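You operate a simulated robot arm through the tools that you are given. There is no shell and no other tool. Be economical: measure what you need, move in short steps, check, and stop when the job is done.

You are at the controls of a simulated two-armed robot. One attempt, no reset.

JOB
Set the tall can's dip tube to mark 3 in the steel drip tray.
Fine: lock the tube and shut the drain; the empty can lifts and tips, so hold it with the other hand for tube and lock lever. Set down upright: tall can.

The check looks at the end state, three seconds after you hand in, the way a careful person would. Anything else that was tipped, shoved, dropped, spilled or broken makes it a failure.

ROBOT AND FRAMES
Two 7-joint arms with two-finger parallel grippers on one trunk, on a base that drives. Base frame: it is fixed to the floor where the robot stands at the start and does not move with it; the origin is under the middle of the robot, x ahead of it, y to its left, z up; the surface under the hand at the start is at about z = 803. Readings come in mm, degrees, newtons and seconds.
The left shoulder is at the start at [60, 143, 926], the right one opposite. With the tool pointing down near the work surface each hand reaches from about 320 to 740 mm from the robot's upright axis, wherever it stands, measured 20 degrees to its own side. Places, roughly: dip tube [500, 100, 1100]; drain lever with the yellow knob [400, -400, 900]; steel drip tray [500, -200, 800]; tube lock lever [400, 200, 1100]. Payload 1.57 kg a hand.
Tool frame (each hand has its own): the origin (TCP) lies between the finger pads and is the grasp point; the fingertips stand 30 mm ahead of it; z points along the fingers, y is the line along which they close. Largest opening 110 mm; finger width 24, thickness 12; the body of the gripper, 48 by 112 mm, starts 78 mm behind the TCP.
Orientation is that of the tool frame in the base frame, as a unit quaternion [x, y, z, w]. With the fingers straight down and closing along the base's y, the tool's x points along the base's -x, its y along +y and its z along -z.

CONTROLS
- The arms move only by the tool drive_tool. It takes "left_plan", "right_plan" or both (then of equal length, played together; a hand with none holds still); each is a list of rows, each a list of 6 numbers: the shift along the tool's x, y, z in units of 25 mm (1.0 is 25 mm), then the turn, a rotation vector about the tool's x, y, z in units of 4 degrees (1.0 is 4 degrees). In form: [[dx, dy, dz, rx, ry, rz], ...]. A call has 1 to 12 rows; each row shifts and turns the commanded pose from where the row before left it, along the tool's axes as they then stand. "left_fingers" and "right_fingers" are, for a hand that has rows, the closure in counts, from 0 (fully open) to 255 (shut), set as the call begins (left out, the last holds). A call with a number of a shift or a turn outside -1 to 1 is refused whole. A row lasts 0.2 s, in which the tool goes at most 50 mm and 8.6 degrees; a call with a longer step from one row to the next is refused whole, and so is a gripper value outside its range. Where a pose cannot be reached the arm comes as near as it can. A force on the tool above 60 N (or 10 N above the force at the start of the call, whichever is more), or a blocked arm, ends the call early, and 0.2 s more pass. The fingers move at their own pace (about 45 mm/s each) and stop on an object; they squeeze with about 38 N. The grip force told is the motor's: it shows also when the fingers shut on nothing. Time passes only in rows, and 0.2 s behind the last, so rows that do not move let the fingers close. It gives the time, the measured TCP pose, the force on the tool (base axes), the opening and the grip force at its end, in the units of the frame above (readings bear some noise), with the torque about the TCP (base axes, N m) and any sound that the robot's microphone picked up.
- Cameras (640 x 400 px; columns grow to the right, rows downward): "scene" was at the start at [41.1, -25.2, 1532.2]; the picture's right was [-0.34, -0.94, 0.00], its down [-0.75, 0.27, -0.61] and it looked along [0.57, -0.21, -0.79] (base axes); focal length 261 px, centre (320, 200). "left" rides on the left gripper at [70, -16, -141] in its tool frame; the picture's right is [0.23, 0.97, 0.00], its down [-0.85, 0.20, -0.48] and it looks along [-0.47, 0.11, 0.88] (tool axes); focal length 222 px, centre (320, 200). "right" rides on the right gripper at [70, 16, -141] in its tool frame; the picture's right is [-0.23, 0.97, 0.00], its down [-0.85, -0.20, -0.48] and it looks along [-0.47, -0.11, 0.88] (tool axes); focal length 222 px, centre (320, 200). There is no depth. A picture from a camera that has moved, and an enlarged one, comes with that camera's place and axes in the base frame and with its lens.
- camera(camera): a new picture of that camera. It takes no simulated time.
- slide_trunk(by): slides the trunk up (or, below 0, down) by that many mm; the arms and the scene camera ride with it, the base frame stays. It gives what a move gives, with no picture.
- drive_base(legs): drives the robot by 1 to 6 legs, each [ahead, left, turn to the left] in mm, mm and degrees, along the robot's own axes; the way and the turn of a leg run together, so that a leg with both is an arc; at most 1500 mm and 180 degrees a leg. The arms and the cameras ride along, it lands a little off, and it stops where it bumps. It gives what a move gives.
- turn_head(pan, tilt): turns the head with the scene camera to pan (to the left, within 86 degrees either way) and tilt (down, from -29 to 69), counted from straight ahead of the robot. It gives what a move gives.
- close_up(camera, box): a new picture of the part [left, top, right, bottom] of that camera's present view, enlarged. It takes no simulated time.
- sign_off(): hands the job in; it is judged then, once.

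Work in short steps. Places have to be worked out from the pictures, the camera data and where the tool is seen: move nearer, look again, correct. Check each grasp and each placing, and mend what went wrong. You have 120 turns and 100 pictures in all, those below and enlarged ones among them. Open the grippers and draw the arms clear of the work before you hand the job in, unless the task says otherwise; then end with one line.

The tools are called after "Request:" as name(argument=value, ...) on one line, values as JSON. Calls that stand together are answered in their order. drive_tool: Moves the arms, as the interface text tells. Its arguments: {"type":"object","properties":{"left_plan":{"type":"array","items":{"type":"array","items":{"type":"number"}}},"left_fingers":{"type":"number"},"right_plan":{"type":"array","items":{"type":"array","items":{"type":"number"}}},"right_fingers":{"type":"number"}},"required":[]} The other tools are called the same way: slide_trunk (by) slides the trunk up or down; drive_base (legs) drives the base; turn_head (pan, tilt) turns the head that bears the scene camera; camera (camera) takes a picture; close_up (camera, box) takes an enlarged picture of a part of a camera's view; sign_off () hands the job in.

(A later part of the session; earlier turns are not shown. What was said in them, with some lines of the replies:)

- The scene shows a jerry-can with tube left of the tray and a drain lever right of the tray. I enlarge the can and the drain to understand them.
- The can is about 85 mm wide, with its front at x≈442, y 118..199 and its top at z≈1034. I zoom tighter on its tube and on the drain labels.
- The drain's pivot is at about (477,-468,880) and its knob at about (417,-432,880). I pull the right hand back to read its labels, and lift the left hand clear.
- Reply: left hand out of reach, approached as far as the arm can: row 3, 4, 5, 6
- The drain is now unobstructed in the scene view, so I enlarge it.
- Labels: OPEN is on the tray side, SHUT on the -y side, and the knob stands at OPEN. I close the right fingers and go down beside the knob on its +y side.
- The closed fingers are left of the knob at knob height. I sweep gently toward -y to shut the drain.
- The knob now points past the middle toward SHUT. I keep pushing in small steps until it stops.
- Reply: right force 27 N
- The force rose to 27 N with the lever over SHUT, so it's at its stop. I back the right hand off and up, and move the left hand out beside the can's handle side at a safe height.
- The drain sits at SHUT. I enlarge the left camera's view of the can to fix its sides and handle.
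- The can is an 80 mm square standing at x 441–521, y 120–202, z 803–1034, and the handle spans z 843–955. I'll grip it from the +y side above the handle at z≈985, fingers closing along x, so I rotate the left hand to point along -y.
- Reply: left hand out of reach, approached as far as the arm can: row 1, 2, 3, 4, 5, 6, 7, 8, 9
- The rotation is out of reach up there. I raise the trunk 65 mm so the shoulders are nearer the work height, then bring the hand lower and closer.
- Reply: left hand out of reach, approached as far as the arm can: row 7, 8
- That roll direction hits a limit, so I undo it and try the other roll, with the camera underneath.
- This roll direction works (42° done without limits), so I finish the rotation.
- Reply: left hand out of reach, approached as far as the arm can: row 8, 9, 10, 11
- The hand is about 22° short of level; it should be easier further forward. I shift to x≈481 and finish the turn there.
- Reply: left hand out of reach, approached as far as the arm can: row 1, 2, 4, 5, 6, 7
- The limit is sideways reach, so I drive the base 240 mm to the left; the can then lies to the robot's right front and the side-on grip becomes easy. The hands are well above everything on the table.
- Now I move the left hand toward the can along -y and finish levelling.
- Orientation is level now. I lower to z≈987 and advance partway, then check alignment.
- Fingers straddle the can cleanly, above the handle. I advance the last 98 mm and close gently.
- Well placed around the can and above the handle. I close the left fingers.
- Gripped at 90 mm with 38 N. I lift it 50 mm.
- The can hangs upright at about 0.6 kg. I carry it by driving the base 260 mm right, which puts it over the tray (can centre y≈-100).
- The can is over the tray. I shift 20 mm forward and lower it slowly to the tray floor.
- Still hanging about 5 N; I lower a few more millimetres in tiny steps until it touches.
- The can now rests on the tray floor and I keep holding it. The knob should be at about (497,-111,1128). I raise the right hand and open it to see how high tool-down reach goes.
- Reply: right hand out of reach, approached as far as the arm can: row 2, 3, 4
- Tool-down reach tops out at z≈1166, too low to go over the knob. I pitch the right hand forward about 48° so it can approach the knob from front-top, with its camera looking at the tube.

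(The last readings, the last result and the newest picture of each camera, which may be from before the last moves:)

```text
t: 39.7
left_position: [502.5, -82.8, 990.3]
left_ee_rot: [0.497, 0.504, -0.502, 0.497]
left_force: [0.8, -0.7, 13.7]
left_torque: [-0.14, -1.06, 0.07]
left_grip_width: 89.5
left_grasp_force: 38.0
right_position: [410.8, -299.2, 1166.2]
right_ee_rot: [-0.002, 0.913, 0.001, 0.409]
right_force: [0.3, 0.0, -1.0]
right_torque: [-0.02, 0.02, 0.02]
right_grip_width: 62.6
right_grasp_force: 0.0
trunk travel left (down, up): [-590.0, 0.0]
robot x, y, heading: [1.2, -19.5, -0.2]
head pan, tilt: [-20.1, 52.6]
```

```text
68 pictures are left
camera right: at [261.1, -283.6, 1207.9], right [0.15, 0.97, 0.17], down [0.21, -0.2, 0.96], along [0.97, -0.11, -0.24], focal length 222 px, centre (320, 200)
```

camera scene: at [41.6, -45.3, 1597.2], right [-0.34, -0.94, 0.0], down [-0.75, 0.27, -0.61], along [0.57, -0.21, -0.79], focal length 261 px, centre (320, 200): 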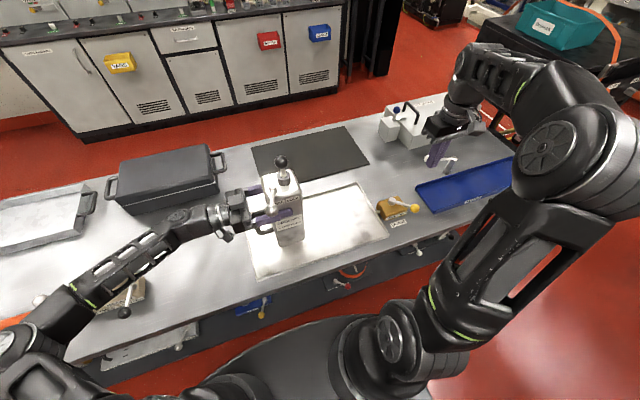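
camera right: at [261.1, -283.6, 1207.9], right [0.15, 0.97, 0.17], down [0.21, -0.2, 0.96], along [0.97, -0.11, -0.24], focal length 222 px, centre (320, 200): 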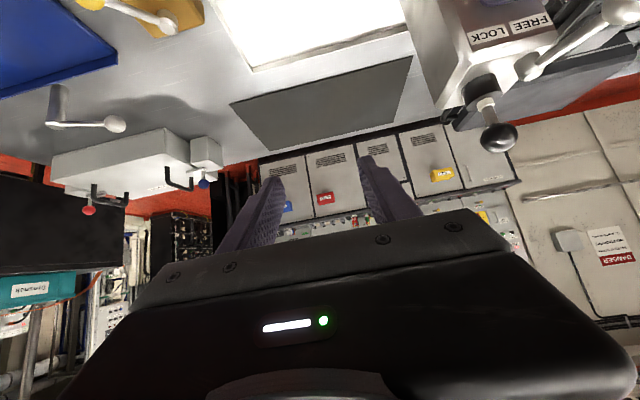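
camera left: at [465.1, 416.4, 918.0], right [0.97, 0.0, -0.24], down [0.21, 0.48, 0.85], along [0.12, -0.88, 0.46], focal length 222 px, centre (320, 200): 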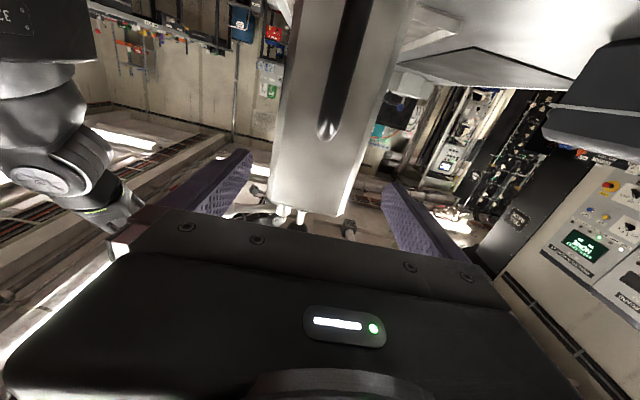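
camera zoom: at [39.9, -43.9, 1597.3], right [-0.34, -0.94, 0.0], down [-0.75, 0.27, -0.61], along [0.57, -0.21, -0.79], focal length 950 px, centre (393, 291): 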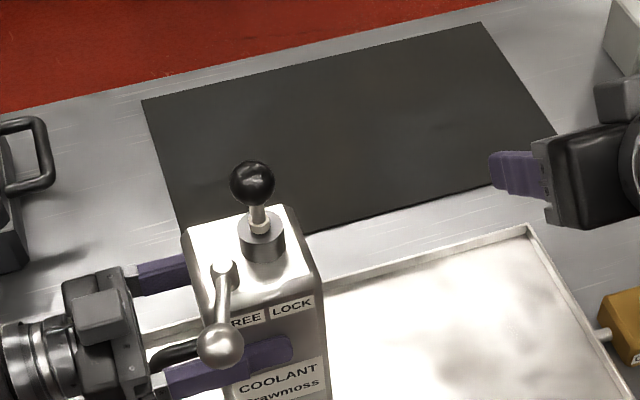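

Triangulated: knob ≈ (506,-111,1119), lever ball ≈ (424,-59,1066). I move the right hand to a point 80 mm short of the knob along its finger axis.

Request:
drive_tool(right_plan=[[-0.14, 0.94, 0.11, 0, 0, 0], [-0.14, 0.94, 0.11, 0, 0, 0], [-0.14, 0.94, 0.11, 0, 0, 0], [-0.14, 0.94, 0.11, 0, 0, 0], [-0.14, 0.94, 0.11, 0, 0, 0], [-0.14, 0.94, 0.11, 0, 0, 0], [-0.14, 0.94, 0.11, 0, 0, 0], [-0.14, 0.94, 0.11, 0, 0, 0]], right_fingers=70)

Request:
camera(camera="right")

Request:
close_up(camera="right", box=[240, 0, 440, 130])

```text
t: 41.5
left_position: [502.8, -82.2, 989.0]
left_ee_rot: [0.497, 0.504, -0.502, 0.497]
left_force: [0.2, 0.6, 12.7]
left_torque: [0.14, -0.9, -0.21]
left_grip_width: 89.6
left_grasp_force: 38.6
right_position: [448.0, -111.8, 1171.3]
right_ee_rot: [-0.001, 0.913, 0.001, 0.407]
right_force: [1.1, 0.7, 0.8]
right_torque: [0.01, -0.07, -0.01]
right_grip_width: 79.8
right_grasp_force: 0.0
trunk travel left (down, up): [-590.0, 0.0]
robot x, y, heading: [0.5, -20.5, 0.1]
head pan, tilt: [-20.1, 52.6]
```

```text
67 pictures are left
camera right: at [296.1, -95.2, 1214.0], right [0.15, 0.97, 0.17], down [0.22, -0.2, 0.96], along [0.96, -0.11, -0.24], focal length 222 px, centre (320, 200)
```

right: 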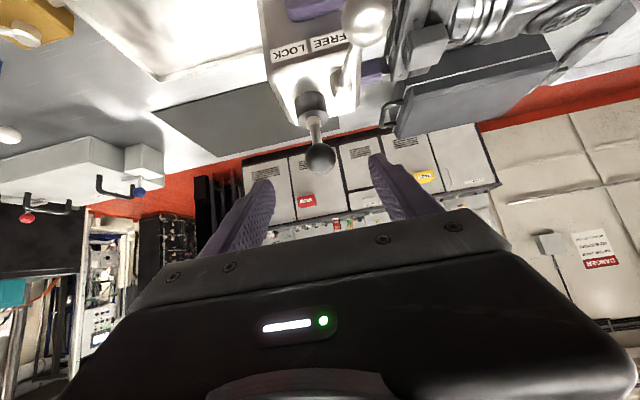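

```text
3.08 times, centred on (340, 65) of right
camera zoom: at [296.1, -95.2, 1214.0], right [0.15, 0.97, 0.17], down [0.22, -0.2, 0.96], along [0.96, -0.11, -0.24], focal length 684 px, centre (258, 615)
```

zoom: 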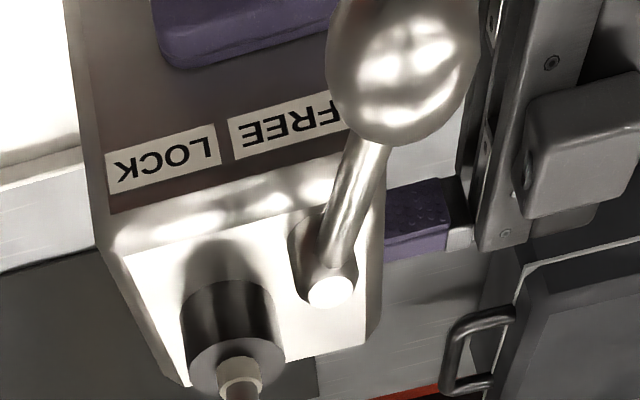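

The knob is exactly centred between the fingers; I advance 77 mm along the finger axis and look before closing.

Request:
drive_tool(right_plan=[[0, 0, 0.7, 0, 0, 0], [0, 0, 0.7, 0, 0, 0], [0, 0, 0.7, 0, 0, 0], [0, 0, 0.6, 0, 0, 0], [0, 0, 0.38, 0, 0, 0]])

Request:
close_up(camera="right", box=[200, 0, 440, 220])

Request:
close_up(camera="scene", box=[220, 100, 360, 220])

```text
t: 42.7
left_position: [501.2, -82.9, 990.0]
left_ee_rot: [0.497, 0.504, -0.503, 0.496]
left_force: [-0.5, 0.8, 11.5]
left_torque: [0.03, -0.65, -0.18]
left_grip_width: 89.5
left_grasp_force: 38.4
right_position: [503.8, -111.5, 1118.7]
right_ee_rot: [0.001, 0.913, 0.0, 0.408]
right_force: [0.0, -0.1, 0.0]
right_torque: [-0.04, -0.01, 0.01]
right_grip_width: 79.8
right_grasp_force: 0.0
trunk travel left (down, up): [-590.0, 0.0]
robot x, y, heading: [1.4, -17.4, 0.1]
head pan, tilt: [-20.1, 52.6]
```

```text
1.82 times, centred on (320, 110) of right
camera zoom: at [353.2, -96.0, 1162.1], right [0.15, 0.97, 0.17], down [0.22, -0.2, 0.96], along [0.96, -0.11, -0.24], focal length 404 px, centre (320, 364)
```

zoom: 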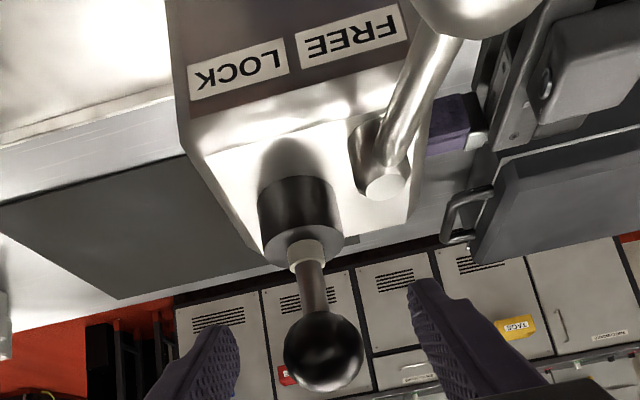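

```text
3.33 times, centred on (290, 160) of scene
camera zoom: at [39.9, -43.7, 1597.3], right [-0.34, -0.94, 0.0], down [-0.75, 0.27, -0.61], along [0.57, -0.21, -0.79], focal length 871 px, centre (420, 333)
```

zoom: 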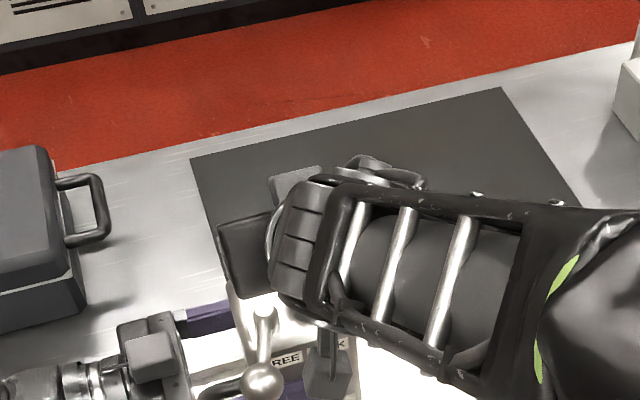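

Knob lies between the pads; I close the right fingers on it.

Request:
drive_tool(right_plan=[[0, 0, 0, 0, 0, 0], [0, 0, 0, 0, 0, 0], [0, 0, 0, 0, 0, 0], [0, 0, 0, 0, 0, 0], [0, 0, 0, 0, 0, 0]], right_fingers=255)

Request:
close_up(camera="right", box=[200, 0, 440, 220])

```text
t: 43.9
left_position: [501.1, -83.6, 989.4]
left_ee_rot: [0.497, 0.504, -0.503, 0.496]
left_force: [1.0, -8.6, 11.7]
left_torque: [1.0, -0.45, 0.08]
left_grip_width: 89.8
left_grasp_force: 38.4
right_position: [504.7, -110.5, 1119.6]
right_ee_rot: [-0.001, 0.913, 0.001, 0.408]
right_force: [-1.4, 9.6, 0.1]
right_torque: [0.03, 0.13, 0.0]
right_grip_width: 31.1
right_grasp_force: 33.3
trunk travel left (down, up): [-590.0, 0.0]
robot x, y, heading: [-0.6, -21.5, 0.1]
head pan, tilt: [-20.1, 52.6]
```

```text
1.82 times, centred on (320, 110) of right
camera zoom: at [353.1, -95.2, 1162.4], right [0.15, 0.97, 0.17], down [0.22, -0.2, 0.96], along [0.97, -0.11, -0.24], focal length 404 px, centre (320, 364)
```

zoom: 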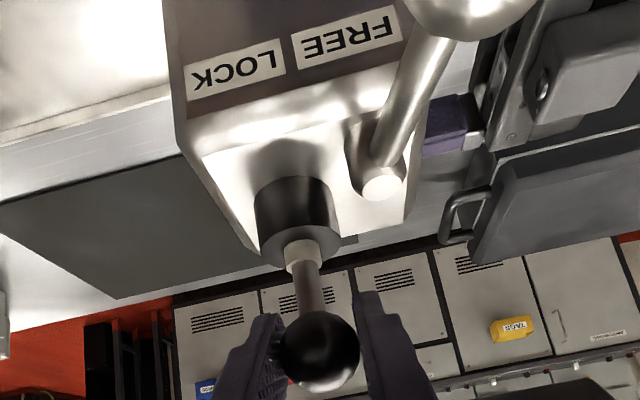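

Knob gripped (31 mm, 33 N). I pull straight up 16 mm and inspect the tube for marks.

Request:
drive_tool(right_plan=[[-0.12, 0.04, -0.107, 0, 0, 0], [-0.12, 0, -0.107, 0, 0, 0], [-0.12, 0, -0.107, 0, 0, 0], [-0.12, 0, -0.107, 0, 0, 0], [0, 0, 0, 0, 0, 0]])

Request:
close_up(camera="right", box=[260, 60, 400, 220])

```text
t: 45.1
left_position: [501.5, -83.7, 990.6]
left_ee_rot: [0.497, 0.504, -0.503, 0.496]
left_force: [-1.4, -7.2, 13.6]
left_torque: [-0.19, -0.7, -0.13]
left_grip_width: 89.7
left_grasp_force: 37.6
right_position: [504.4, -111.5, 1136.7]
right_ee_rot: [-0.001, 0.913, 0.0, 0.407]
right_force: [1.1, 4.8, -1.9]
right_torque: [-0.04, 0.17, 0.03]
right_grip_width: 31.2
right_grasp_force: 38.0
trunk travel left (down, up): [-590.0, 0.0]
robot x, y, heading: [0.1, -19.6, 0.2]
head pan, tilt: [-20.1, 52.6]
```

```text
2.50 times, centred on (330, 140) of right
camera zoom: at [353.6, -95.0, 1178.3], right [0.15, 0.97, 0.17], down [0.22, -0.2, 0.96], along [0.96, -0.11, -0.24], focal length 555 px, centre (295, 350)
```

zoom: 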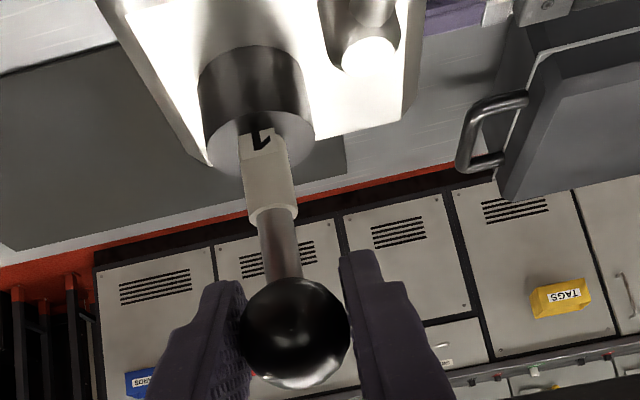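

The tube slides and mark "1" is emerging from the collar. I pull another 20 mm.

Request:
drive_tool(right_plan=[[-0.15, 0, -0.134, 0, 0, 0], [-0.15, 0, -0.134, 0, 0, 0], [-0.15, 0, -0.134, 0, 0, 0], [-0.15, 0, -0.134, 0, 0, 0], [0, 0, 0, 0, 0, 0]])

Request:
close_up(camera="right", box=[260, 40, 400, 200])

```text
t: 46.3
left_position: [501.8, -83.1, 989.5]
left_ee_rot: [0.497, 0.504, -0.503, 0.496]
left_force: [-4.1, -5.3, 12.5]
left_torque: [-0.55, -1.06, -0.31]
left_grip_width: 90.1
left_grasp_force: 38.3
right_position: [505.4, -111.9, 1156.5]
right_ee_rot: [0.0, 0.913, 0.0, 0.408]
right_force: [3.5, 3.1, -0.2]
right_torque: [0.01, 0.13, 0.07]
right_grip_width: 31.1
right_grasp_force: 38.2
trunk travel left (down, up): [-590.0, 0.0]
robot x, y, heading: [2.1, -20.5, -0.0]
head pan, tilt: [-20.1, 52.6]
```

```text
2.50 times, centred on (330, 120) of right
camera zoom: at [353.5, -95.0, 1198.7], right [0.15, 0.97, 0.17], down [0.22, -0.2, 0.96], along [0.96, -0.11, -0.24], focal length 555 px, centre (295, 400)
```

zoom: 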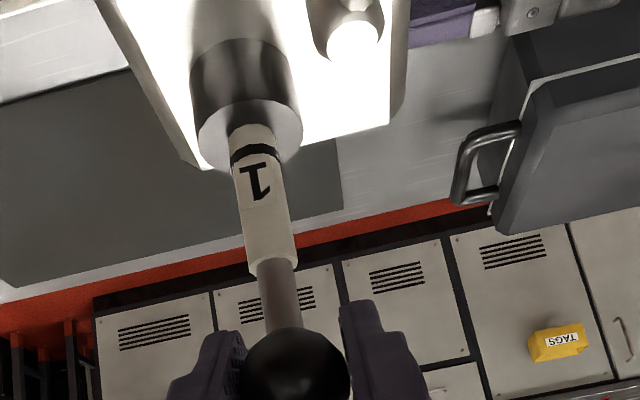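

Each mark is a black band under its numeral; band 1 is now just above the collar. I pull another 25 mm.

Request:
drive_tool(right_plan=[[-0.15, 0, -0.134, 0, 0, 0], [-0.15, 0, -0.134, 0, 0, 0], [-0.15, 0, -0.134, 0, 0, 0], [-0.15, 0, -0.134, 0, 0, 0], [-0.15, 0, -0.134, 0, 0, 0], [0, 0, 0, 0, 0, 0]])

Request:
close_up(camera="right", box=[260, 20, 400, 180])

```text
t: 47.7
left_position: [502.6, -81.9, 988.8]
left_ee_rot: [0.497, 0.504, -0.503, 0.496]
left_force: [-5.1, -3.9, 12.6]
left_torque: [-0.36, -0.7, -0.29]
left_grip_width: 90.0
left_grasp_force: 38.2
right_position: [505.1, -110.6, 1180.3]
right_ee_rot: [0.001, 0.914, -0.001, 0.406]
right_force: [1.9, 2.4, -1.9]
right_torque: [-0.04, 0.17, 0.04]
right_grip_width: 31.1
right_grasp_force: 38.2
trunk travel left (down, up): [-590.0, 0.0]
robot x, y, heading: [-1.2, -17.1, 0.2]
head pan, tilt: [-20.1, 52.6]
```

```text
2.50 times, centred on (330, 100) of right
camera zoom: at [353.8, -94.9, 1223.9], right [0.15, 0.97, 0.17], down [0.22, -0.2, 0.96], along [0.96, -0.11, -0.24], focal length 555 px, centre (295, 450)
```

zoom: 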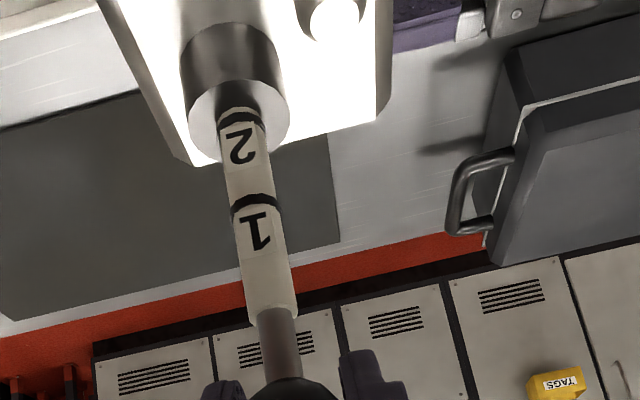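

Band 2 is just clearing the collar. I pull 20 mm more toward band 3.

Request:
drive_tool(right_plan=[[-0.15, 0, -0.134, 0, 0, 0], [-0.15, 0, -0.134, 0, 0, 0], [-0.15, 0, -0.134, 0, 0, 0], [-0.15, 0, -0.134, 0, 0, 0], [0, 0, 0, 0, 0, 0]])

Request:
close_up(camera="right", box=[260, 0, 400, 160])

```text
t: 48.9
left_position: [502.1, -81.7, 991.2]
left_ee_rot: [0.498, 0.504, -0.503, 0.495]
left_force: [-6.0, -2.6, 12.1]
left_torque: [-0.29, -0.99, -0.27]
left_grip_width: 89.9
left_grasp_force: 38.1
right_position: [504.7, -111.4, 1201.7]
right_ee_rot: [-0.001, 0.913, 0.001, 0.407]
right_force: [4.9, 1.9, -0.8]
right_torque: [0.01, -0.15, -0.01]
right_grip_width: 31.2
right_grasp_force: 37.8
trunk travel left (down, up): [-590.0, 0.0]
robot x, y, heading: [-1.1, -15.0, -0.1]
head pan, tilt: [-20.1, 52.6]
```

```text
2.50 times, centred on (330, 80) of right
camera zoom: at [353.7, -94.9, 1244.7], right [0.15, 0.97, 0.17], down [0.22, -0.2, 0.96], along [0.96, -0.11, -0.24], focal length 555 px, centre (295, 500)
```

zoom: 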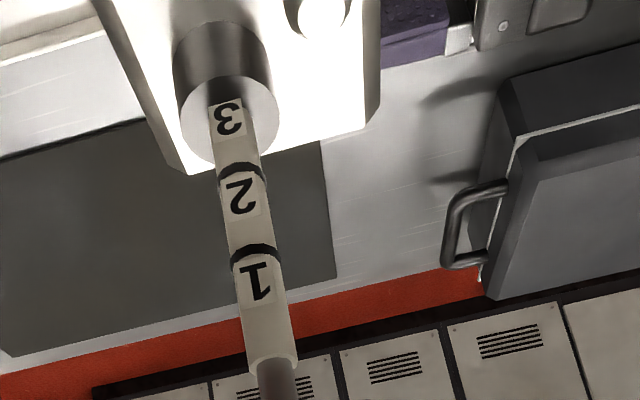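

Numeral 3 is out and its band is just below the collar rim. I raise 5 mm and enlarge strongly.

Request:
drive_tool(right_plan=[[-0.075, 0, -0.067, 0, 0, 0], [-0.075, 0, -0.067, 0, 0, 0], [0, 0, 0, 0, 0, 0]])

Request:
close_up(camera="right", box=[290, 0, 380, 90])

```text
t: 49.7
left_position: [502.3, -83.2, 990.0]
left_ee_rot: [0.497, 0.504, -0.503, 0.496]
left_force: [-6.5, 0.1, 11.7]
left_torque: [-0.64, -0.76, -0.33]
left_grip_width: 89.5
left_grasp_force: 38.0
right_position: [505.7, -111.7, 1206.6]
right_ee_rot: [0.0, 0.914, 0.0, 0.407]
right_force: [2.9, 0.6, -2.0]
right_torque: [-0.1, 0.22, 0.04]
right_grip_width: 31.1
right_grasp_force: 38.1
trunk travel left (down, up): [-590.0, 0.0]
robot x, y, heading: [-2.0, -18.8, -0.0]
head pan, tilt: [-20.1, 52.6]
```

```text
4.44 times, centred on (335, 45) of right
camera zoom: at [354.0, -94.7, 1249.4], right [0.15, 0.97, 0.17], down [0.22, -0.2, 0.96], along [0.96, -0.11, -0.24], focal length 987 px, centre (253, 889)
```

zoom: 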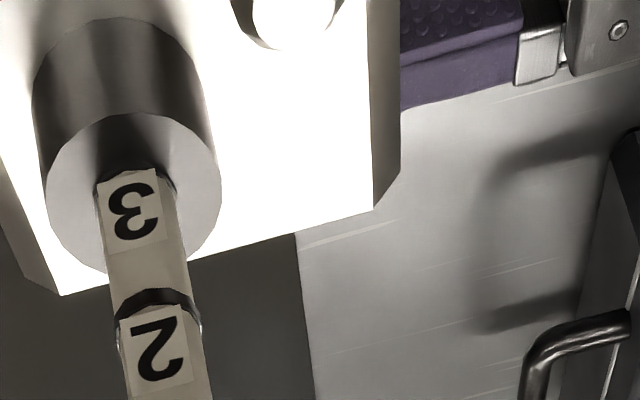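

Band 3 is just starting to show at the rim. I raise 2.5 mm more.

Request:
drive_tool(right_plan=[[-0.075, 0, -0.067, 0, 0, 0], [0, 0, 0, 0, 0, 0], [0, 0, 0, 0, 0, 0]])

Request:
close_up(camera="right", box=[300, 0, 360, 60])

```text
t: 50.5
left_position: [500.8, -82.4, 990.1]
left_ee_rot: [0.497, 0.505, -0.503, 0.495]
left_force: [-5.7, 0.0, 10.7]
left_torque: [-0.81, -0.55, -0.21]
left_grip_width: 89.9
left_grasp_force: 37.7
right_position: [504.3, -111.8, 1209.6]
right_ee_rot: [0.0, 0.914, 0.0, 0.407]
right_force: [2.0, -0.5, -0.3]
right_torque: [0.04, 0.23, 0.01]
right_grip_width: 31.0
right_grasp_force: 37.4
trunk travel left (down, up): [-590.0, 0.0]
robot x, y, heading: [0.9, -16.8, -0.3]
head pan, tilt: [-20.1, 52.6]
```

```text
6.67 times, centred on (330, 30) of right
camera zoom: at [354.1, -94.6, 1252.2], right [0.15, 0.97, 0.17], down [0.22, -0.2, 0.96], along [0.96, -0.11, -0.24], focal length 1481 px, centre (253, 1333)
```

zoom: 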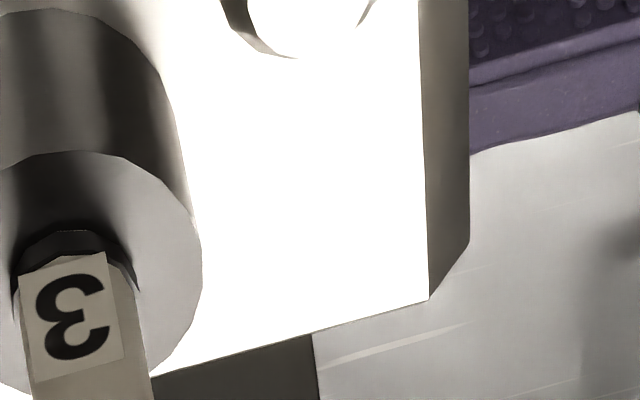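

Band 3 sits right at the collar rim. I open the right hand and back off along its axis, then check the tube stays.

Request:
drive_tool(right_plan=[[0, 0, 0, 0, 0, 0], [0, 0, 0, 0, 0, 0], [0, 0, 0, 0, 0, 0], [0, 0, 0, 0, 0, 0], [0, 0, -0.8, 0, 0, 0], [0, 0, -0.8, 0, 0, 0], [0, 0, -0.8, 0, 0, 0], [0, 0, -0.8, 0, 0, 0]], right_fingers=70)

Request:
close_up(camera="right", box=[260, 0, 420, 120])

```text
t: 52.3
left_position: [501.9, -82.9, 989.9]
left_ee_rot: [0.497, 0.504, -0.503, 0.496]
left_force: [-1.1, -0.3, 8.9]
left_torque: [0.12, -0.36, 0.25]
left_grip_width: 89.7
left_grasp_force: 38.0
right_position: [444.5, -110.6, 1263.5]
right_ee_rot: [0.0, 0.913, 0.0, 0.407]
right_force: [1.1, 1.2, -0.2]
right_torque: [0.01, -0.01, 0.02]
right_grip_width: 79.6
right_grasp_force: 0.1
trunk travel left (down, up): [-590.0, 0.0]
robot x, y, heading: [0.0, -19.1, 0.0]
head pan, tilt: [-20.1, 52.6]
```

```text
3.33 times, centred on (340, 60) of right
camera zoom: at [293.9, -94.6, 1305.6], right [0.15, 0.97, 0.17], down [0.22, -0.2, 0.96], along [0.96, -0.11, -0.24], focal length 740 px, centre (253, 667)
```

zoom: 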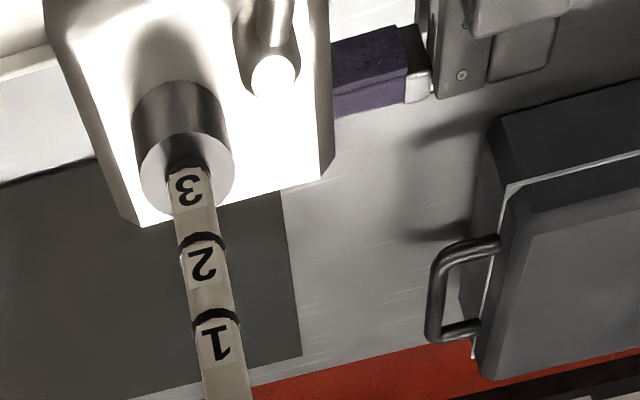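

The tube stayed at mark 3. Now the lock lever: I look again for the ball's position from both cameras.

Request:
camera(camera="right")

Request:
close_up(camera="scene", box=[220, 120, 380, 240])

```text
55 pictures are left
camera right: at [293.9, -94.6, 1305.6], right [0.15, 0.97, 0.17], down [0.22, -0.2, 0.96], along [0.96, -0.11, -0.24], focal length 222 px, centre (320, 200)
```

right: 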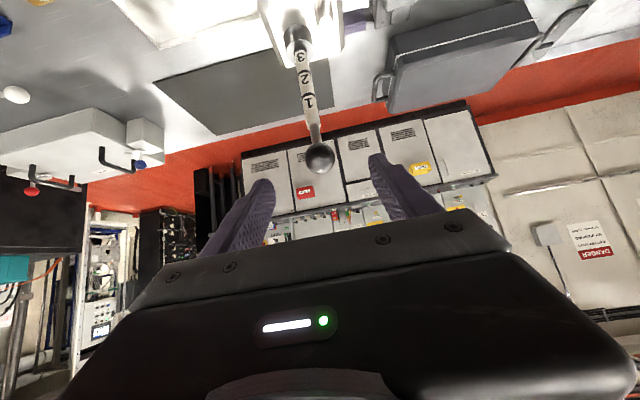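

```text
3.33 times, centred on (300, 180) of scene
camera zoom: at [40.0, -43.8, 1597.3], right [-0.34, -0.94, 0.0], down [-0.75, 0.27, -0.61], along [0.57, -0.21, -0.79], focal length 871 px, centre (387, 267)
```

zoom: 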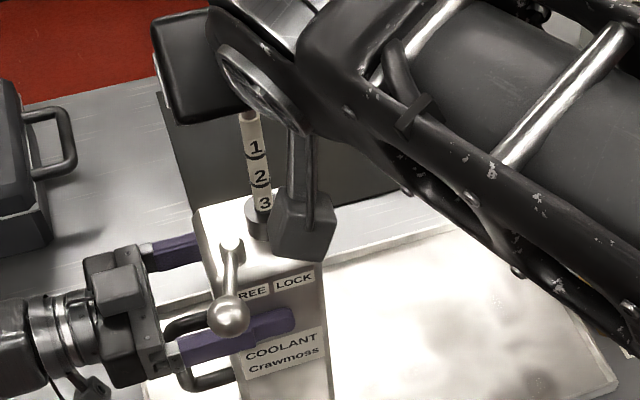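

The ball is at about (413,-59,1075). I close the right fist and bring it back and over to a point in front of and to the +y side of the ball.

Request:
drive_tool(right_plan=[[0.8, 0.475, 0, 0, 0, 0], [0.8, 0.475, 0, 0, 0, 0], [0.8, 0.475, 0, 0, 0, 0], [0.8, 0.475, 0, 0, 0, 0], [0.8, 0.475, 0, 0, 0, 0], [0.8, 0.475, 0, 0, 0, 0], [0.8, 0.475, 0, 0, 0, 0], [0.8, 0.475, 0, 0, 0, 0]], right_fingers=255)

Request:
camera(camera="right")

```text
t: 54.1
left_position: [500.6, -82.8, 989.9]
left_ee_rot: [0.497, 0.504, -0.503, 0.496]
left_force: [-0.6, 1.3, 7.7]
left_torque: [0.49, -0.62, 0.11]
left_grip_width: 89.8
left_grasp_force: 38.4
right_position: [338.8, -15.7, 1145.0]
right_ee_rot: [0.0, 0.913, 0.001, 0.408]
right_force: [0.1, 0.1, 0.3]
right_torque: [0.01, 0.0, -0.01]
right_grip_width: 0.3
right_grasp_force: 21.4
trunk travel left (down, up): [-590.0, 0.0]
robot x, y, heading: [-0.2, -18.4, -0.2]
head pan, tilt: [-20.1, 52.6]
```

```text
53 pictures are left
camera right: at [187.5, 1.0, 1187.2], right [0.15, 0.97, 0.17], down [0.22, -0.2, 0.96], along [0.96, -0.11, -0.24], focal length 222 px, centre (320, 200)
```

right: 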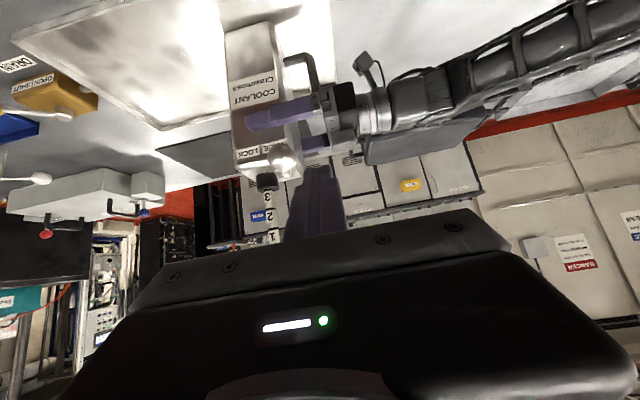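

The ball is confirmed (≈(413,-59,1080)), and the fist has clearance on the +y side. I advance along the finger axis.

Request:
drive_tool(right_plan=[[0, 0, 0.8, 0, 0, 0], [0, 0, 0.8, 0, 0, 0], [0, 0, 0.8, 0, 0, 0], [0, 0, 0.8, 0, 0, 0], [0, 0, 0.5, 0, 0, 0]])

Request:
close_up(camera="right", box=[180, 0, 440, 220])

```text
t: 55.3
left_position: [502.7, -82.9, 989.8]
left_ee_rot: [0.496, 0.505, -0.502, 0.496]
left_force: [0.9, 1.6, 7.0]
left_torque: [0.42, -0.73, -0.04]
left_grip_width: 89.4
left_grasp_force: 37.4
right_position: [406.3, -12.2, 1080.8]
right_ee_rot: [-0.001, 0.915, 0.009, 0.404]
right_force: [0.6, 0.2, 0.2]
right_torque: [-0.02, -0.02, -0.01]
right_grip_width: 0.0
right_grasp_force: 21.0
trunk travel left (down, up): [-590.0, 0.0]
robot x, y, heading: [-2.1, -19.2, -0.0]
head pan, tilt: [-20.1, 52.6]
```

```text
1.82 times, centred on (310, 110) of right
camera zoom: at [254.3, 2.6, 1125.9], right [0.14, 0.97, 0.18], down [0.23, -0.21, 0.95], along [0.96, -0.1, -0.25], focal length 404 px, centre (338, 364)
```

zoom: 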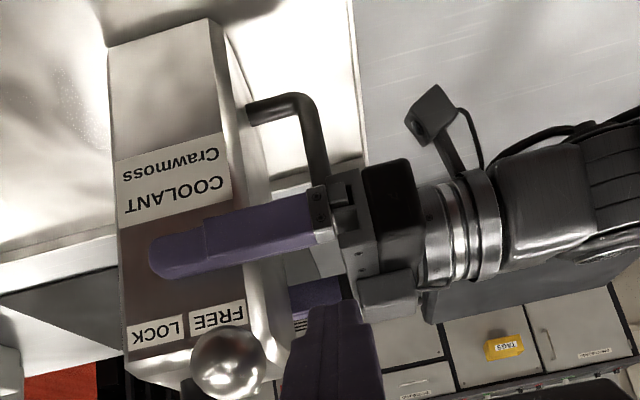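

Fist is beside the ball on its +y side. I sweep gently toward -y (LOCK).

Request:
drive_tool(right_plan=[[0, -0.4, 0, 0, 0, 0], [0, -0.4, 0, 0, 0, 0], [0, -0.4, 0, 0, 0, 0], [0, -0.4, 0, 0, 0, 0], [0, -0.4, 0, 0, 0, 0], [0, -0.4, 0, 0, 0, 0]])

Request:
close_up(camera="right", box=[180, 0, 440, 220])

```text
t: 56.7
left_position: [501.5, -83.6, 990.4]
left_ee_rot: [-0.498, -0.504, 0.504, -0.495]
left_force: [1.3, -0.5, 7.2]
left_torque: [-0.04, -0.62, 0.13]
left_grip_width: 89.5
left_grasp_force: 37.7
right_position: [416.7, -68.3, 1087.0]
right_ee_rot: [0.0, 0.914, 0.0, 0.406]
right_force: [-0.1, 0.8, -0.6]
right_torque: [0.01, 0.01, -0.02]
right_grip_width: 0.1
right_grasp_force: 21.5
right hand out of reach, approached as far as the arm can: row 5, 6
trunk travel left (down, up): [-590.0, 0.0]
robot x, y, heading: [-0.5, -20.0, 0.0]
head pan, tilt: [-20.1, 52.6]
```

```text
1.82 times, centred on (310, 110) of right
camera zoom: at [265.7, -51.8, 1130.5], right [0.15, 0.97, 0.17], down [0.22, -0.2, 0.96], along [0.96, -0.11, -0.24], focal length 404 px, centre (338, 364)
```

zoom: 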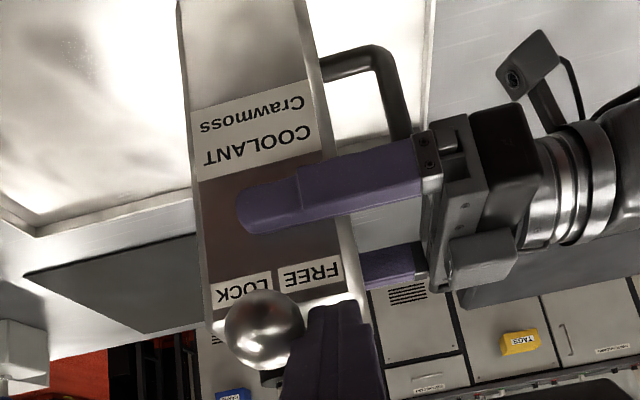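

The ball has moved under LOCK's start. I continue pushing in smaller steps to the stop.

Request:
drive_tool(right_plan=[[0, -0.3, 0, 0, 0, 0], [0, -0.3, 0, 0, 0, 0], [0, -0.3, 0, 0, 0, 0], [0, -0.3, 0, 0, 0, 0], [0, -0.2, 0, 0, 0, 0]])

Request:
close_up(camera="right", box=[180, 0, 440, 220])

```text
t: 57.9
left_position: [502.8, -82.8, 989.9]
left_ee_rot: [0.496, 0.505, -0.502, 0.497]
left_force: [9.1, -15.8, 6.9]
left_torque: [0.69, 0.25, 1.0]
left_grip_width: 89.7
left_grasp_force: 38.4
right_position: [429.9, -91.2, 1095.0]
right_ee_rot: [-0.001, 0.914, 0.0, 0.407]
right_force: [-9.3, 15.6, -0.5]
right_torque: [0.32, 0.27, 0.25]
right_grip_width: 0.0
right_grasp_force: 21.8
right hand out of reach, approached as far as the arm can: row 1, 2, 3, 4
trunk travel left (down, up): [-590.0, 0.0]
robot x, y, heading: [1.0, -19.8, 0.1]
head pan, tilt: [-20.1, 52.6]
```

```text
1.82 times, centred on (310, 110) of right
camera zoom: at [279.0, -75.7, 1138.9], right [0.15, 0.97, 0.17], down [0.22, -0.2, 0.96], along [0.96, -0.11, -0.24], focal length 404 px, centre (338, 364)
```

zoom: 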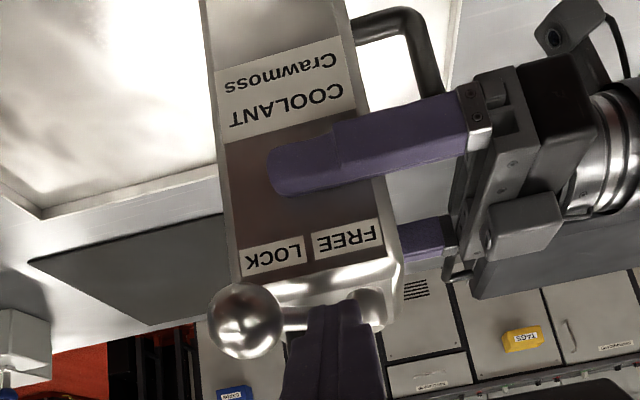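

The lever points past LOCK and resists with ~18 N, though the fingertip may be bearing on the hub. I back off 20 mm along the fingers and push again on the ball itself.

Request:
drive_tool(right_plan=[[0, 0.2, 0, 0, 0, 0], [0.2, 0, -0.8, 0, 0, 0], [0.3, 0, 0, 0, 0, 0], [0.3, -0.3, 0, 0, 0, 0], [0, -0.3, 0, 0, 0, 0], [0, -0.2, 0, 0, 0, 0], [0, -0.2, 0, 0, 0, 0]])

Request:
close_up(camera="right", box=[180, 0, 440, 220])

```text
t: 59.5
left_position: [502.1, -83.3, 990.5]
left_ee_rot: [0.496, 0.506, -0.502, 0.497]
left_force: [-0.4, 1.7, 6.0]
left_torque: [-0.25, -0.52, 0.06]
left_grip_width: 89.7
left_grasp_force: 38.0
right_position: [421.6, -94.0, 1110.5]
right_ee_rot: [-0.001, 0.914, 0.0, 0.406]
right_force: [-0.7, -0.5, 0.9]
right_torque: [0.0, -0.02, -0.02]
right_grip_width: 0.0
right_grasp_force: 20.7
right hand out of reach, approached as far as the arm can: row 2, 3, 4, 5, 7
trunk travel left (down, up): [-590.0, 0.0]
robot x, y, heading: [1.6, -18.5, -0.1]
head pan, tilt: [-20.1, 52.6]
```

```text
1.82 times, centred on (310, 110) of right
camera zoom: at [270.3, -78.1, 1153.3], right [0.15, 0.97, 0.17], down [0.22, -0.2, 0.96], along [0.96, -0.11, -0.24], focal length 404 px, centre (338, 364)
```

zoom: 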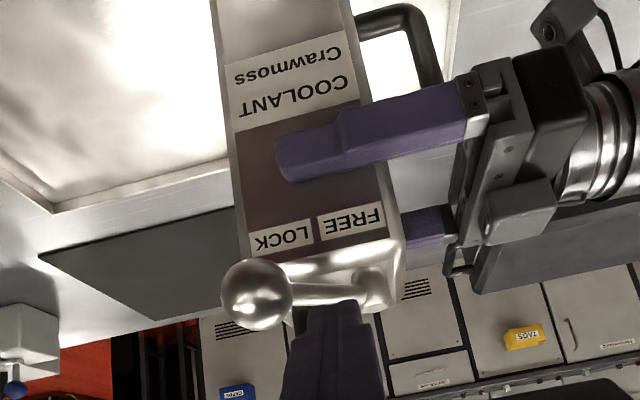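

The arm is cramped at this tilt. I lift slightly and make the hand more upright (about 24° tilt) so I can push the ball properly.

Request:
drive_tool(right_plan=[[-0.45, 0.3, -0.4, 0, 0, 0], [-0.2, 0.3, -0.2, 0, 0, 0], [0, 0, 0, 0, 1, 0], [0, 0, 0, 0, 1, 0], [0, 0, 0, 0, 1, 0], [0, 0, 0, 0, 1, 0], [0, 0, 0, 0, 1, 0], [0, 0, 0, 0, 1, 0]])

Request:
close_up(camera="right", box=[180, 0, 440, 220])

```text
t: 61.3
left_position: [502.0, -82.5, 989.2]
left_ee_rot: [0.497, 0.505, -0.503, 0.496]
left_force: [-1.1, 1.1, 3.7]
left_torque: [-0.31, -0.3, -0.02]
left_grip_width: 89.6
left_grasp_force: 37.8
right_position: [421.5, -79.2, 1131.9]
right_ee_rot: [-0.001, 0.978, -0.001, 0.208]
right_force: [0.8, 0.5, 0.3]
right_torque: [0.01, 0.01, 0.0]
right_grip_width: 0.0
right_grasp_force: 21.6
trunk travel left (down, up): [-590.0, 0.0]
robot x, y, heading: [3.0, -19.6, 0.0]
head pan, tilt: [-20.1, 52.6]
```

```text
1.82 times, centred on (310, 110) of right
camera zoom: at [300.1, -63.4, 1233.1], right [0.21, 0.97, 0.09], down [0.59, -0.2, 0.79], along [0.78, -0.11, -0.61], focal length 404 px, centre (338, 364)
```

zoom: 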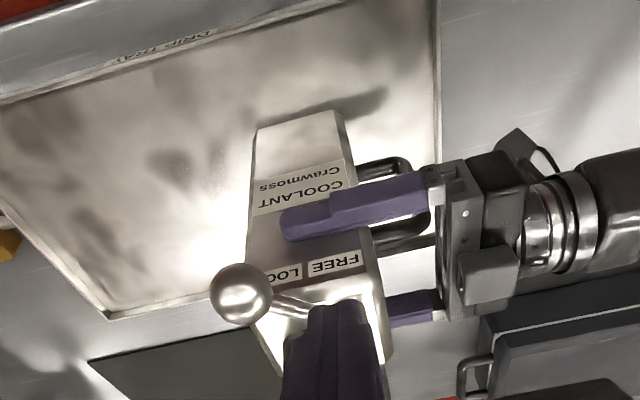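

Ball at about (426,-125,1078). I lower the fist in front of the lever arm beside the ball, then push -y until it stops.

Request:
drive_tool(right_plan=[[0.5, 0.2, 0.4, 0, 0, 0], [0.53, 0, 0.5, 0, 0, 0], [0, 0, 0.48, 0, 0, 0], [0, -0.3, 0, 0, 0, 0], [0, -0.3, 0, 0, 0, 0], [0, -0.3, 0, 0, 0, 0], [0, -0.2, 0, 0, 0, 0], [0, -0.2, 0, 0, 0, 0]])

Request:
close_up(camera="right", box=[180, 0, 440, 220])

```text
t: 63.1
left_position: [502.2, -83.7, 989.7]
left_ee_rot: [0.497, 0.504, -0.503, 0.496]
left_force: [5.1, -24.0, 4.4]
left_torque: [0.27, -0.42, 1.38]
left_grip_width: 89.9
left_grasp_force: 38.0
right_position: [410.5, -105.1, 1090.8]
right_ee_rot: [-0.001, 0.978, 0.002, 0.21]
right_force: [-6.2, 19.0, 3.1]
right_torque: [0.27, 0.01, 0.29]
right_grip_width: 0.0
right_grasp_force: 21.0
trunk travel left (down, up): [-590.0, 0.0]
robot x, y, heading: [-0.1, -16.0, -0.0]
head pan, tilt: [-20.1, 52.6]
```

```text
1.82 times, centred on (310, 110) of right
camera zoom: at [290.3, -90.7, 1191.5], right [0.2, 0.97, 0.1], down [0.58, -0.2, 0.79], along [0.79, -0.1, -0.61], focal length 404 px, centre (338, 364)
```

zoom: 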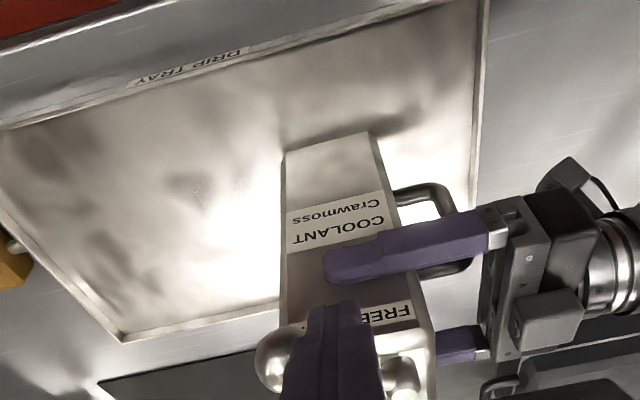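

It stops firmly (~22 N) at LOCK. I back off, raise, and move the right hand out to the right to inspect.

Request:
drive_tool(right_plan=[[0, 0.5, 0, 0, 0, 0], [-0.3, 0, -0.8, 0, 0, 0], [-0.3, 0, -0.8, 0, 0, 0], [-0.3, 0, -0.8, 0, 0, 0], [0, -1, 0, 0, 0, 0], [0, -1, 0, 0, 0, 0], [0, -1, 0, 0, 0, 0], [0, -1, 0, 0, 0, 0], [0, -1, 0, 0, 0, 0], [0, -1, 0, 0, 0, 0], [0, -1, 0, 0, 0, 0], [0, -1, 0, 0, 0, 0]])

Request:
close_up(camera="scene", box=[220, 120, 380, 250])

```text
t: 65.7
left_position: [501.6, -82.7, 990.7]
left_ee_rot: [0.497, 0.505, -0.503, 0.496]
left_force: [0.0, 2.1, 8.2]
left_torque: [-0.37, -0.56, 0.11]
left_grip_width: 89.6
left_grasp_force: 37.9
right_position: [406.5, -295.3, 1154.0]
right_ee_rot: [-0.001, 0.978, 0.0, 0.209]
right_force: [-0.5, -0.4, -0.9]
right_torque: [0.01, -0.01, -0.02]
right_grip_width: 0.0
right_grasp_force: 21.3
trunk travel left (down, up): [-590.0, 0.0]
robot x, y, heading: [0.2, -16.5, 0.2]
head pan, tilt: [-20.1, 52.6]
```

```text
3.08 times, centred on (300, 185) of scene
camera zoom: at [40.1, -43.5, 1597.3], right [-0.34, -0.94, 0.0], down [-0.75, 0.27, -0.61], along [0.57, -0.21, -0.79], focal length 804 px, centre (382, 246)
```

zoom: 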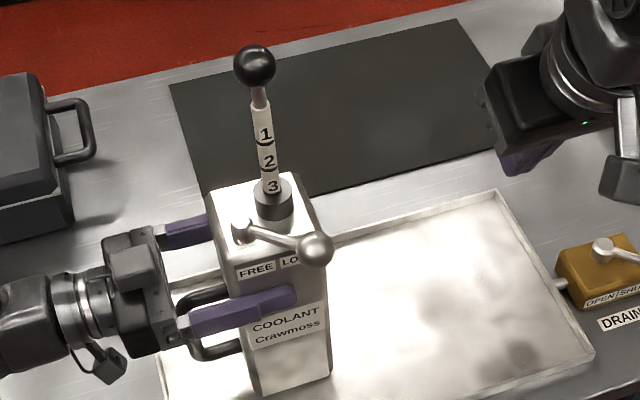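

Request:
close_up(camera="scene", box=[275, 160, 335, 210])

```text
8.00 times, centred on (305, 185) of scene
camera zoom: at [40.1, -43.5, 1597.3], right [-0.34, -0.94, 0.0], down [-0.75, 0.27, -0.61], along [0.57, -0.21, -0.79], focal length 2090 px, centre (440, 320)
```

zoom: 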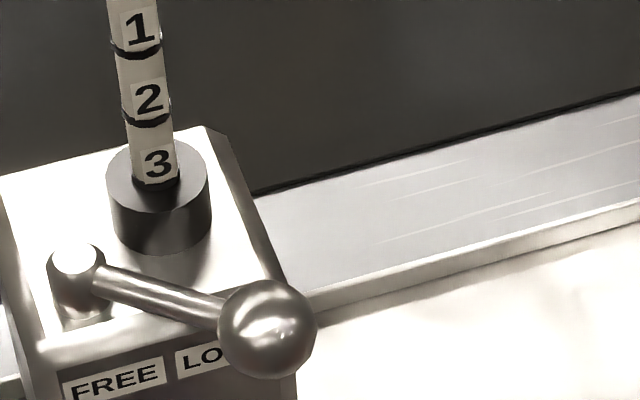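

Tube at mark 3, lever at LOCK. I open the left hand in place, wait, then withdraw straight back along +y.

Request:
drive_tool(left_plan=[[0, 0, 0, 0, 0, 0], [0, 0, 0, 0, 0, 0], [0, 0, 0, 0, 0, 0], [0, 0, 0, 0, 0, 0], [0, 0, 0, 0, 0, 0]], left_fingers=0)

Request:
close_up(camera="scene", box=[200, 120, 360, 270])

```text
t: 66.9
left_position: [502.5, -82.4, 989.1]
left_ee_rot: [0.496, 0.505, -0.502, 0.496]
left_force: [0.0, 0.9, 0.4]
left_torque: [0.0, 0.01, -0.04]
left_grip_width: 109.8
left_grasp_force: 0.0
right_position: [407.8, -296.7, 1154.0]
right_ee_rot: [0.001, 0.978, 0.0, 0.207]
right_force: [0.1, 0.7, -1.1]
right_torque: [-0.02, -0.04, 0.0]
right_grip_width: 0.0
right_grasp_force: 21.7
trunk travel left (down, up): [-590.0, 0.0]
robot x, y, heading: [0.3, -19.2, 0.2]
head pan, tilt: [-20.1, 52.6]
```

```text
2.67 times, centred on (280, 195) of scene
camera zoom: at [41.0, -43.9, 1597.2], right [-0.34, -0.94, 0.0], down [-0.75, 0.27, -0.61], along [0.57, -0.21, -0.79], focal length 697 px, centre (427, 213)
```

zoom: 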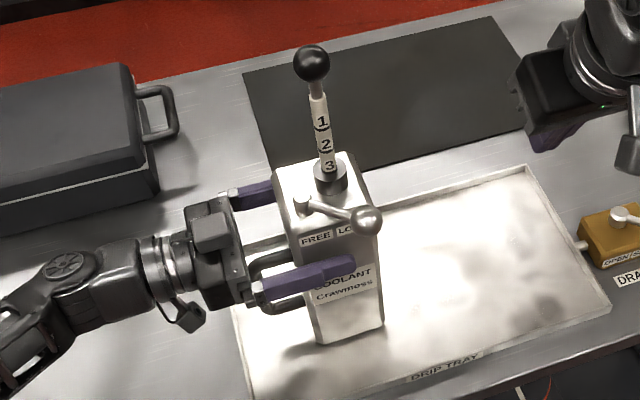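

The can stands free between the fingers. I withdraw the left hand straight back.

Request:
drive_tool(left_plan=[[0, 0, -0.6, 0, 0, 0], [0, 0, -0.8, 0, 0, 0], [0, 0, -0.8, 0, 0, 0], [0, 0, -0.8, 0, 0, 0], [0, 0, -0.8, 0, 0, 0], [0, 0, -0.8, 0, 0, 0], [0, 0, -0.8, 0, 0, 0], [0, 0, -0.6, 0, 0, 0]], right_plan=[[0, 0, 0, 0, 0, 0], [0, -0.8, 0, 0, 0, 0], [0, -0.8, 0, 0, 0, 0], [0, -0.8, 0, 0, 0, 0], [0, -0.8, 0, 0, 0, 0], [0, 0, 0, 0, 0, 0], [0, 0, 0, 0, 0, 0], [0, 0, 0, 0, 0, 0]], right_fingers=0)

Request:
camera(camera="scene")

Request:
close_up(camera="scene", box=[220, 120, 440, 270])

```text
t: 68.7
left_position: [503.4, 67.7, 991.9]
left_ee_rot: [0.496, 0.505, -0.503, 0.496]
left_force: [0.5, 0.6, 0.7]
left_torque: [-0.03, 0.03, -0.04]
left_grip_width: 110.0
left_grasp_force: 0.0
right_position: [407.7, -375.1, 1152.5]
right_ee_rot: [0.0, 0.978, 0.0, 0.209]
right_force: [-0.7, -0.3, 0.3]
right_torque: [0.03, -0.03, 0.0]
right_grip_width: 110.0
right_grasp_force: 0.1
trunk travel left (down, up): [-590.0, 0.0]
robot x, y, heading: [-2.8, -21.1, 0.1]
head pan, tilt: [-20.1, 52.6]
```

```text
43 pictures are left
camera scene: at [41.0, -43.6, 1597.2], right [-0.34, -0.94, 0.0], down [-0.75, 0.27, -0.61], along [0.57, -0.21, -0.79], focal length 261 px, centre (320, 200)
```

scene: 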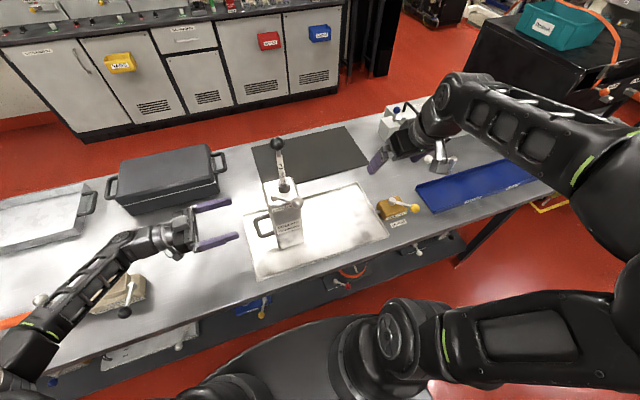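

```text
2.67 times, centred on (330, 195) of scene
camera zoom: at [41.0, -43.6, 1597.2], right [-0.34, -0.94, 0.0], down [-0.75, 0.27, -0.61], along [0.57, -0.21, -0.79], focal length 697 px, centre (293, 213)
```

zoom: 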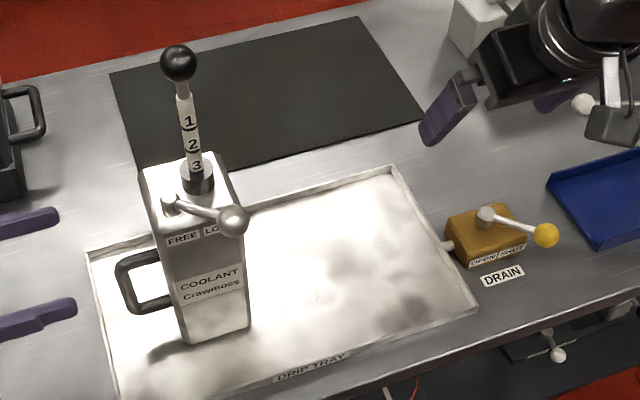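

The can stands upright in the tray, tube at 3 and locked, drain shut. I draw the left hand back another 40 mm and up a bit, then hand in.

Request:
drive_tool(left_plan=[[-0.4, 0, -0.8, 0, 0, 0], [-0.4, 0, -0.8, 0, 0, 0], [0, 0, 0, 0, 0, 0]])

Request:
close_up(camera="scene", box=[0, 120, 440, 380])

```text
t: 69.5
left_position: [502.2, 106.1, 1010.4]
left_ee_rot: [0.497, 0.504, -0.504, 0.495]
left_force: [0.4, 0.0, 0.7]
left_torque: [0.0, -0.01, 0.0]
left_grip_width: 110.2
left_grasp_force: 0.1
right_position: [408.4, -375.4, 1152.0]
right_ee_rot: [-0.001, 0.978, 0.0, 0.207]
right_force: [-0.1, 0.6, -1.2]
right_torque: [-0.01, -0.01, 0.02]
right_grip_width: 110.1
right_grasp_force: 0.0
trunk travel left (down, up): [-590.0, 0.0]
robot x, y, heading: [-1.3, -17.9, -0.0]
head pan, tilt: [-20.1, 52.6]
```

```text
1.45 times, centred on (220, 250) of scene
camera zoom: at [41.1, -43.9, 1597.2], right [-0.34, -0.94, 0.0], down [-0.75, 0.27, -0.61], along [0.57, -0.21, -0.79], focal length 380 px, centre (466, 127)
```

zoom: 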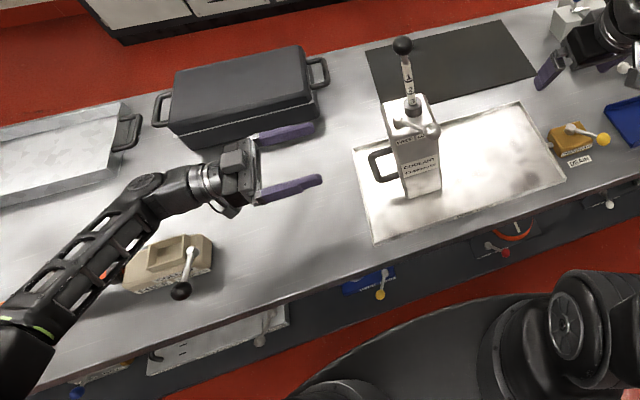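

Everything is clear and undisturbed, so I hand in.

Request:
sign_off()

```text
The job is handed in.
```

The tall can stands upright in the steel drip tray with its dip tube at mark 3 and the lock lever at LOCK. The drain is shut, both hands are open and clear, and the last picture showed nothing else disturbed.
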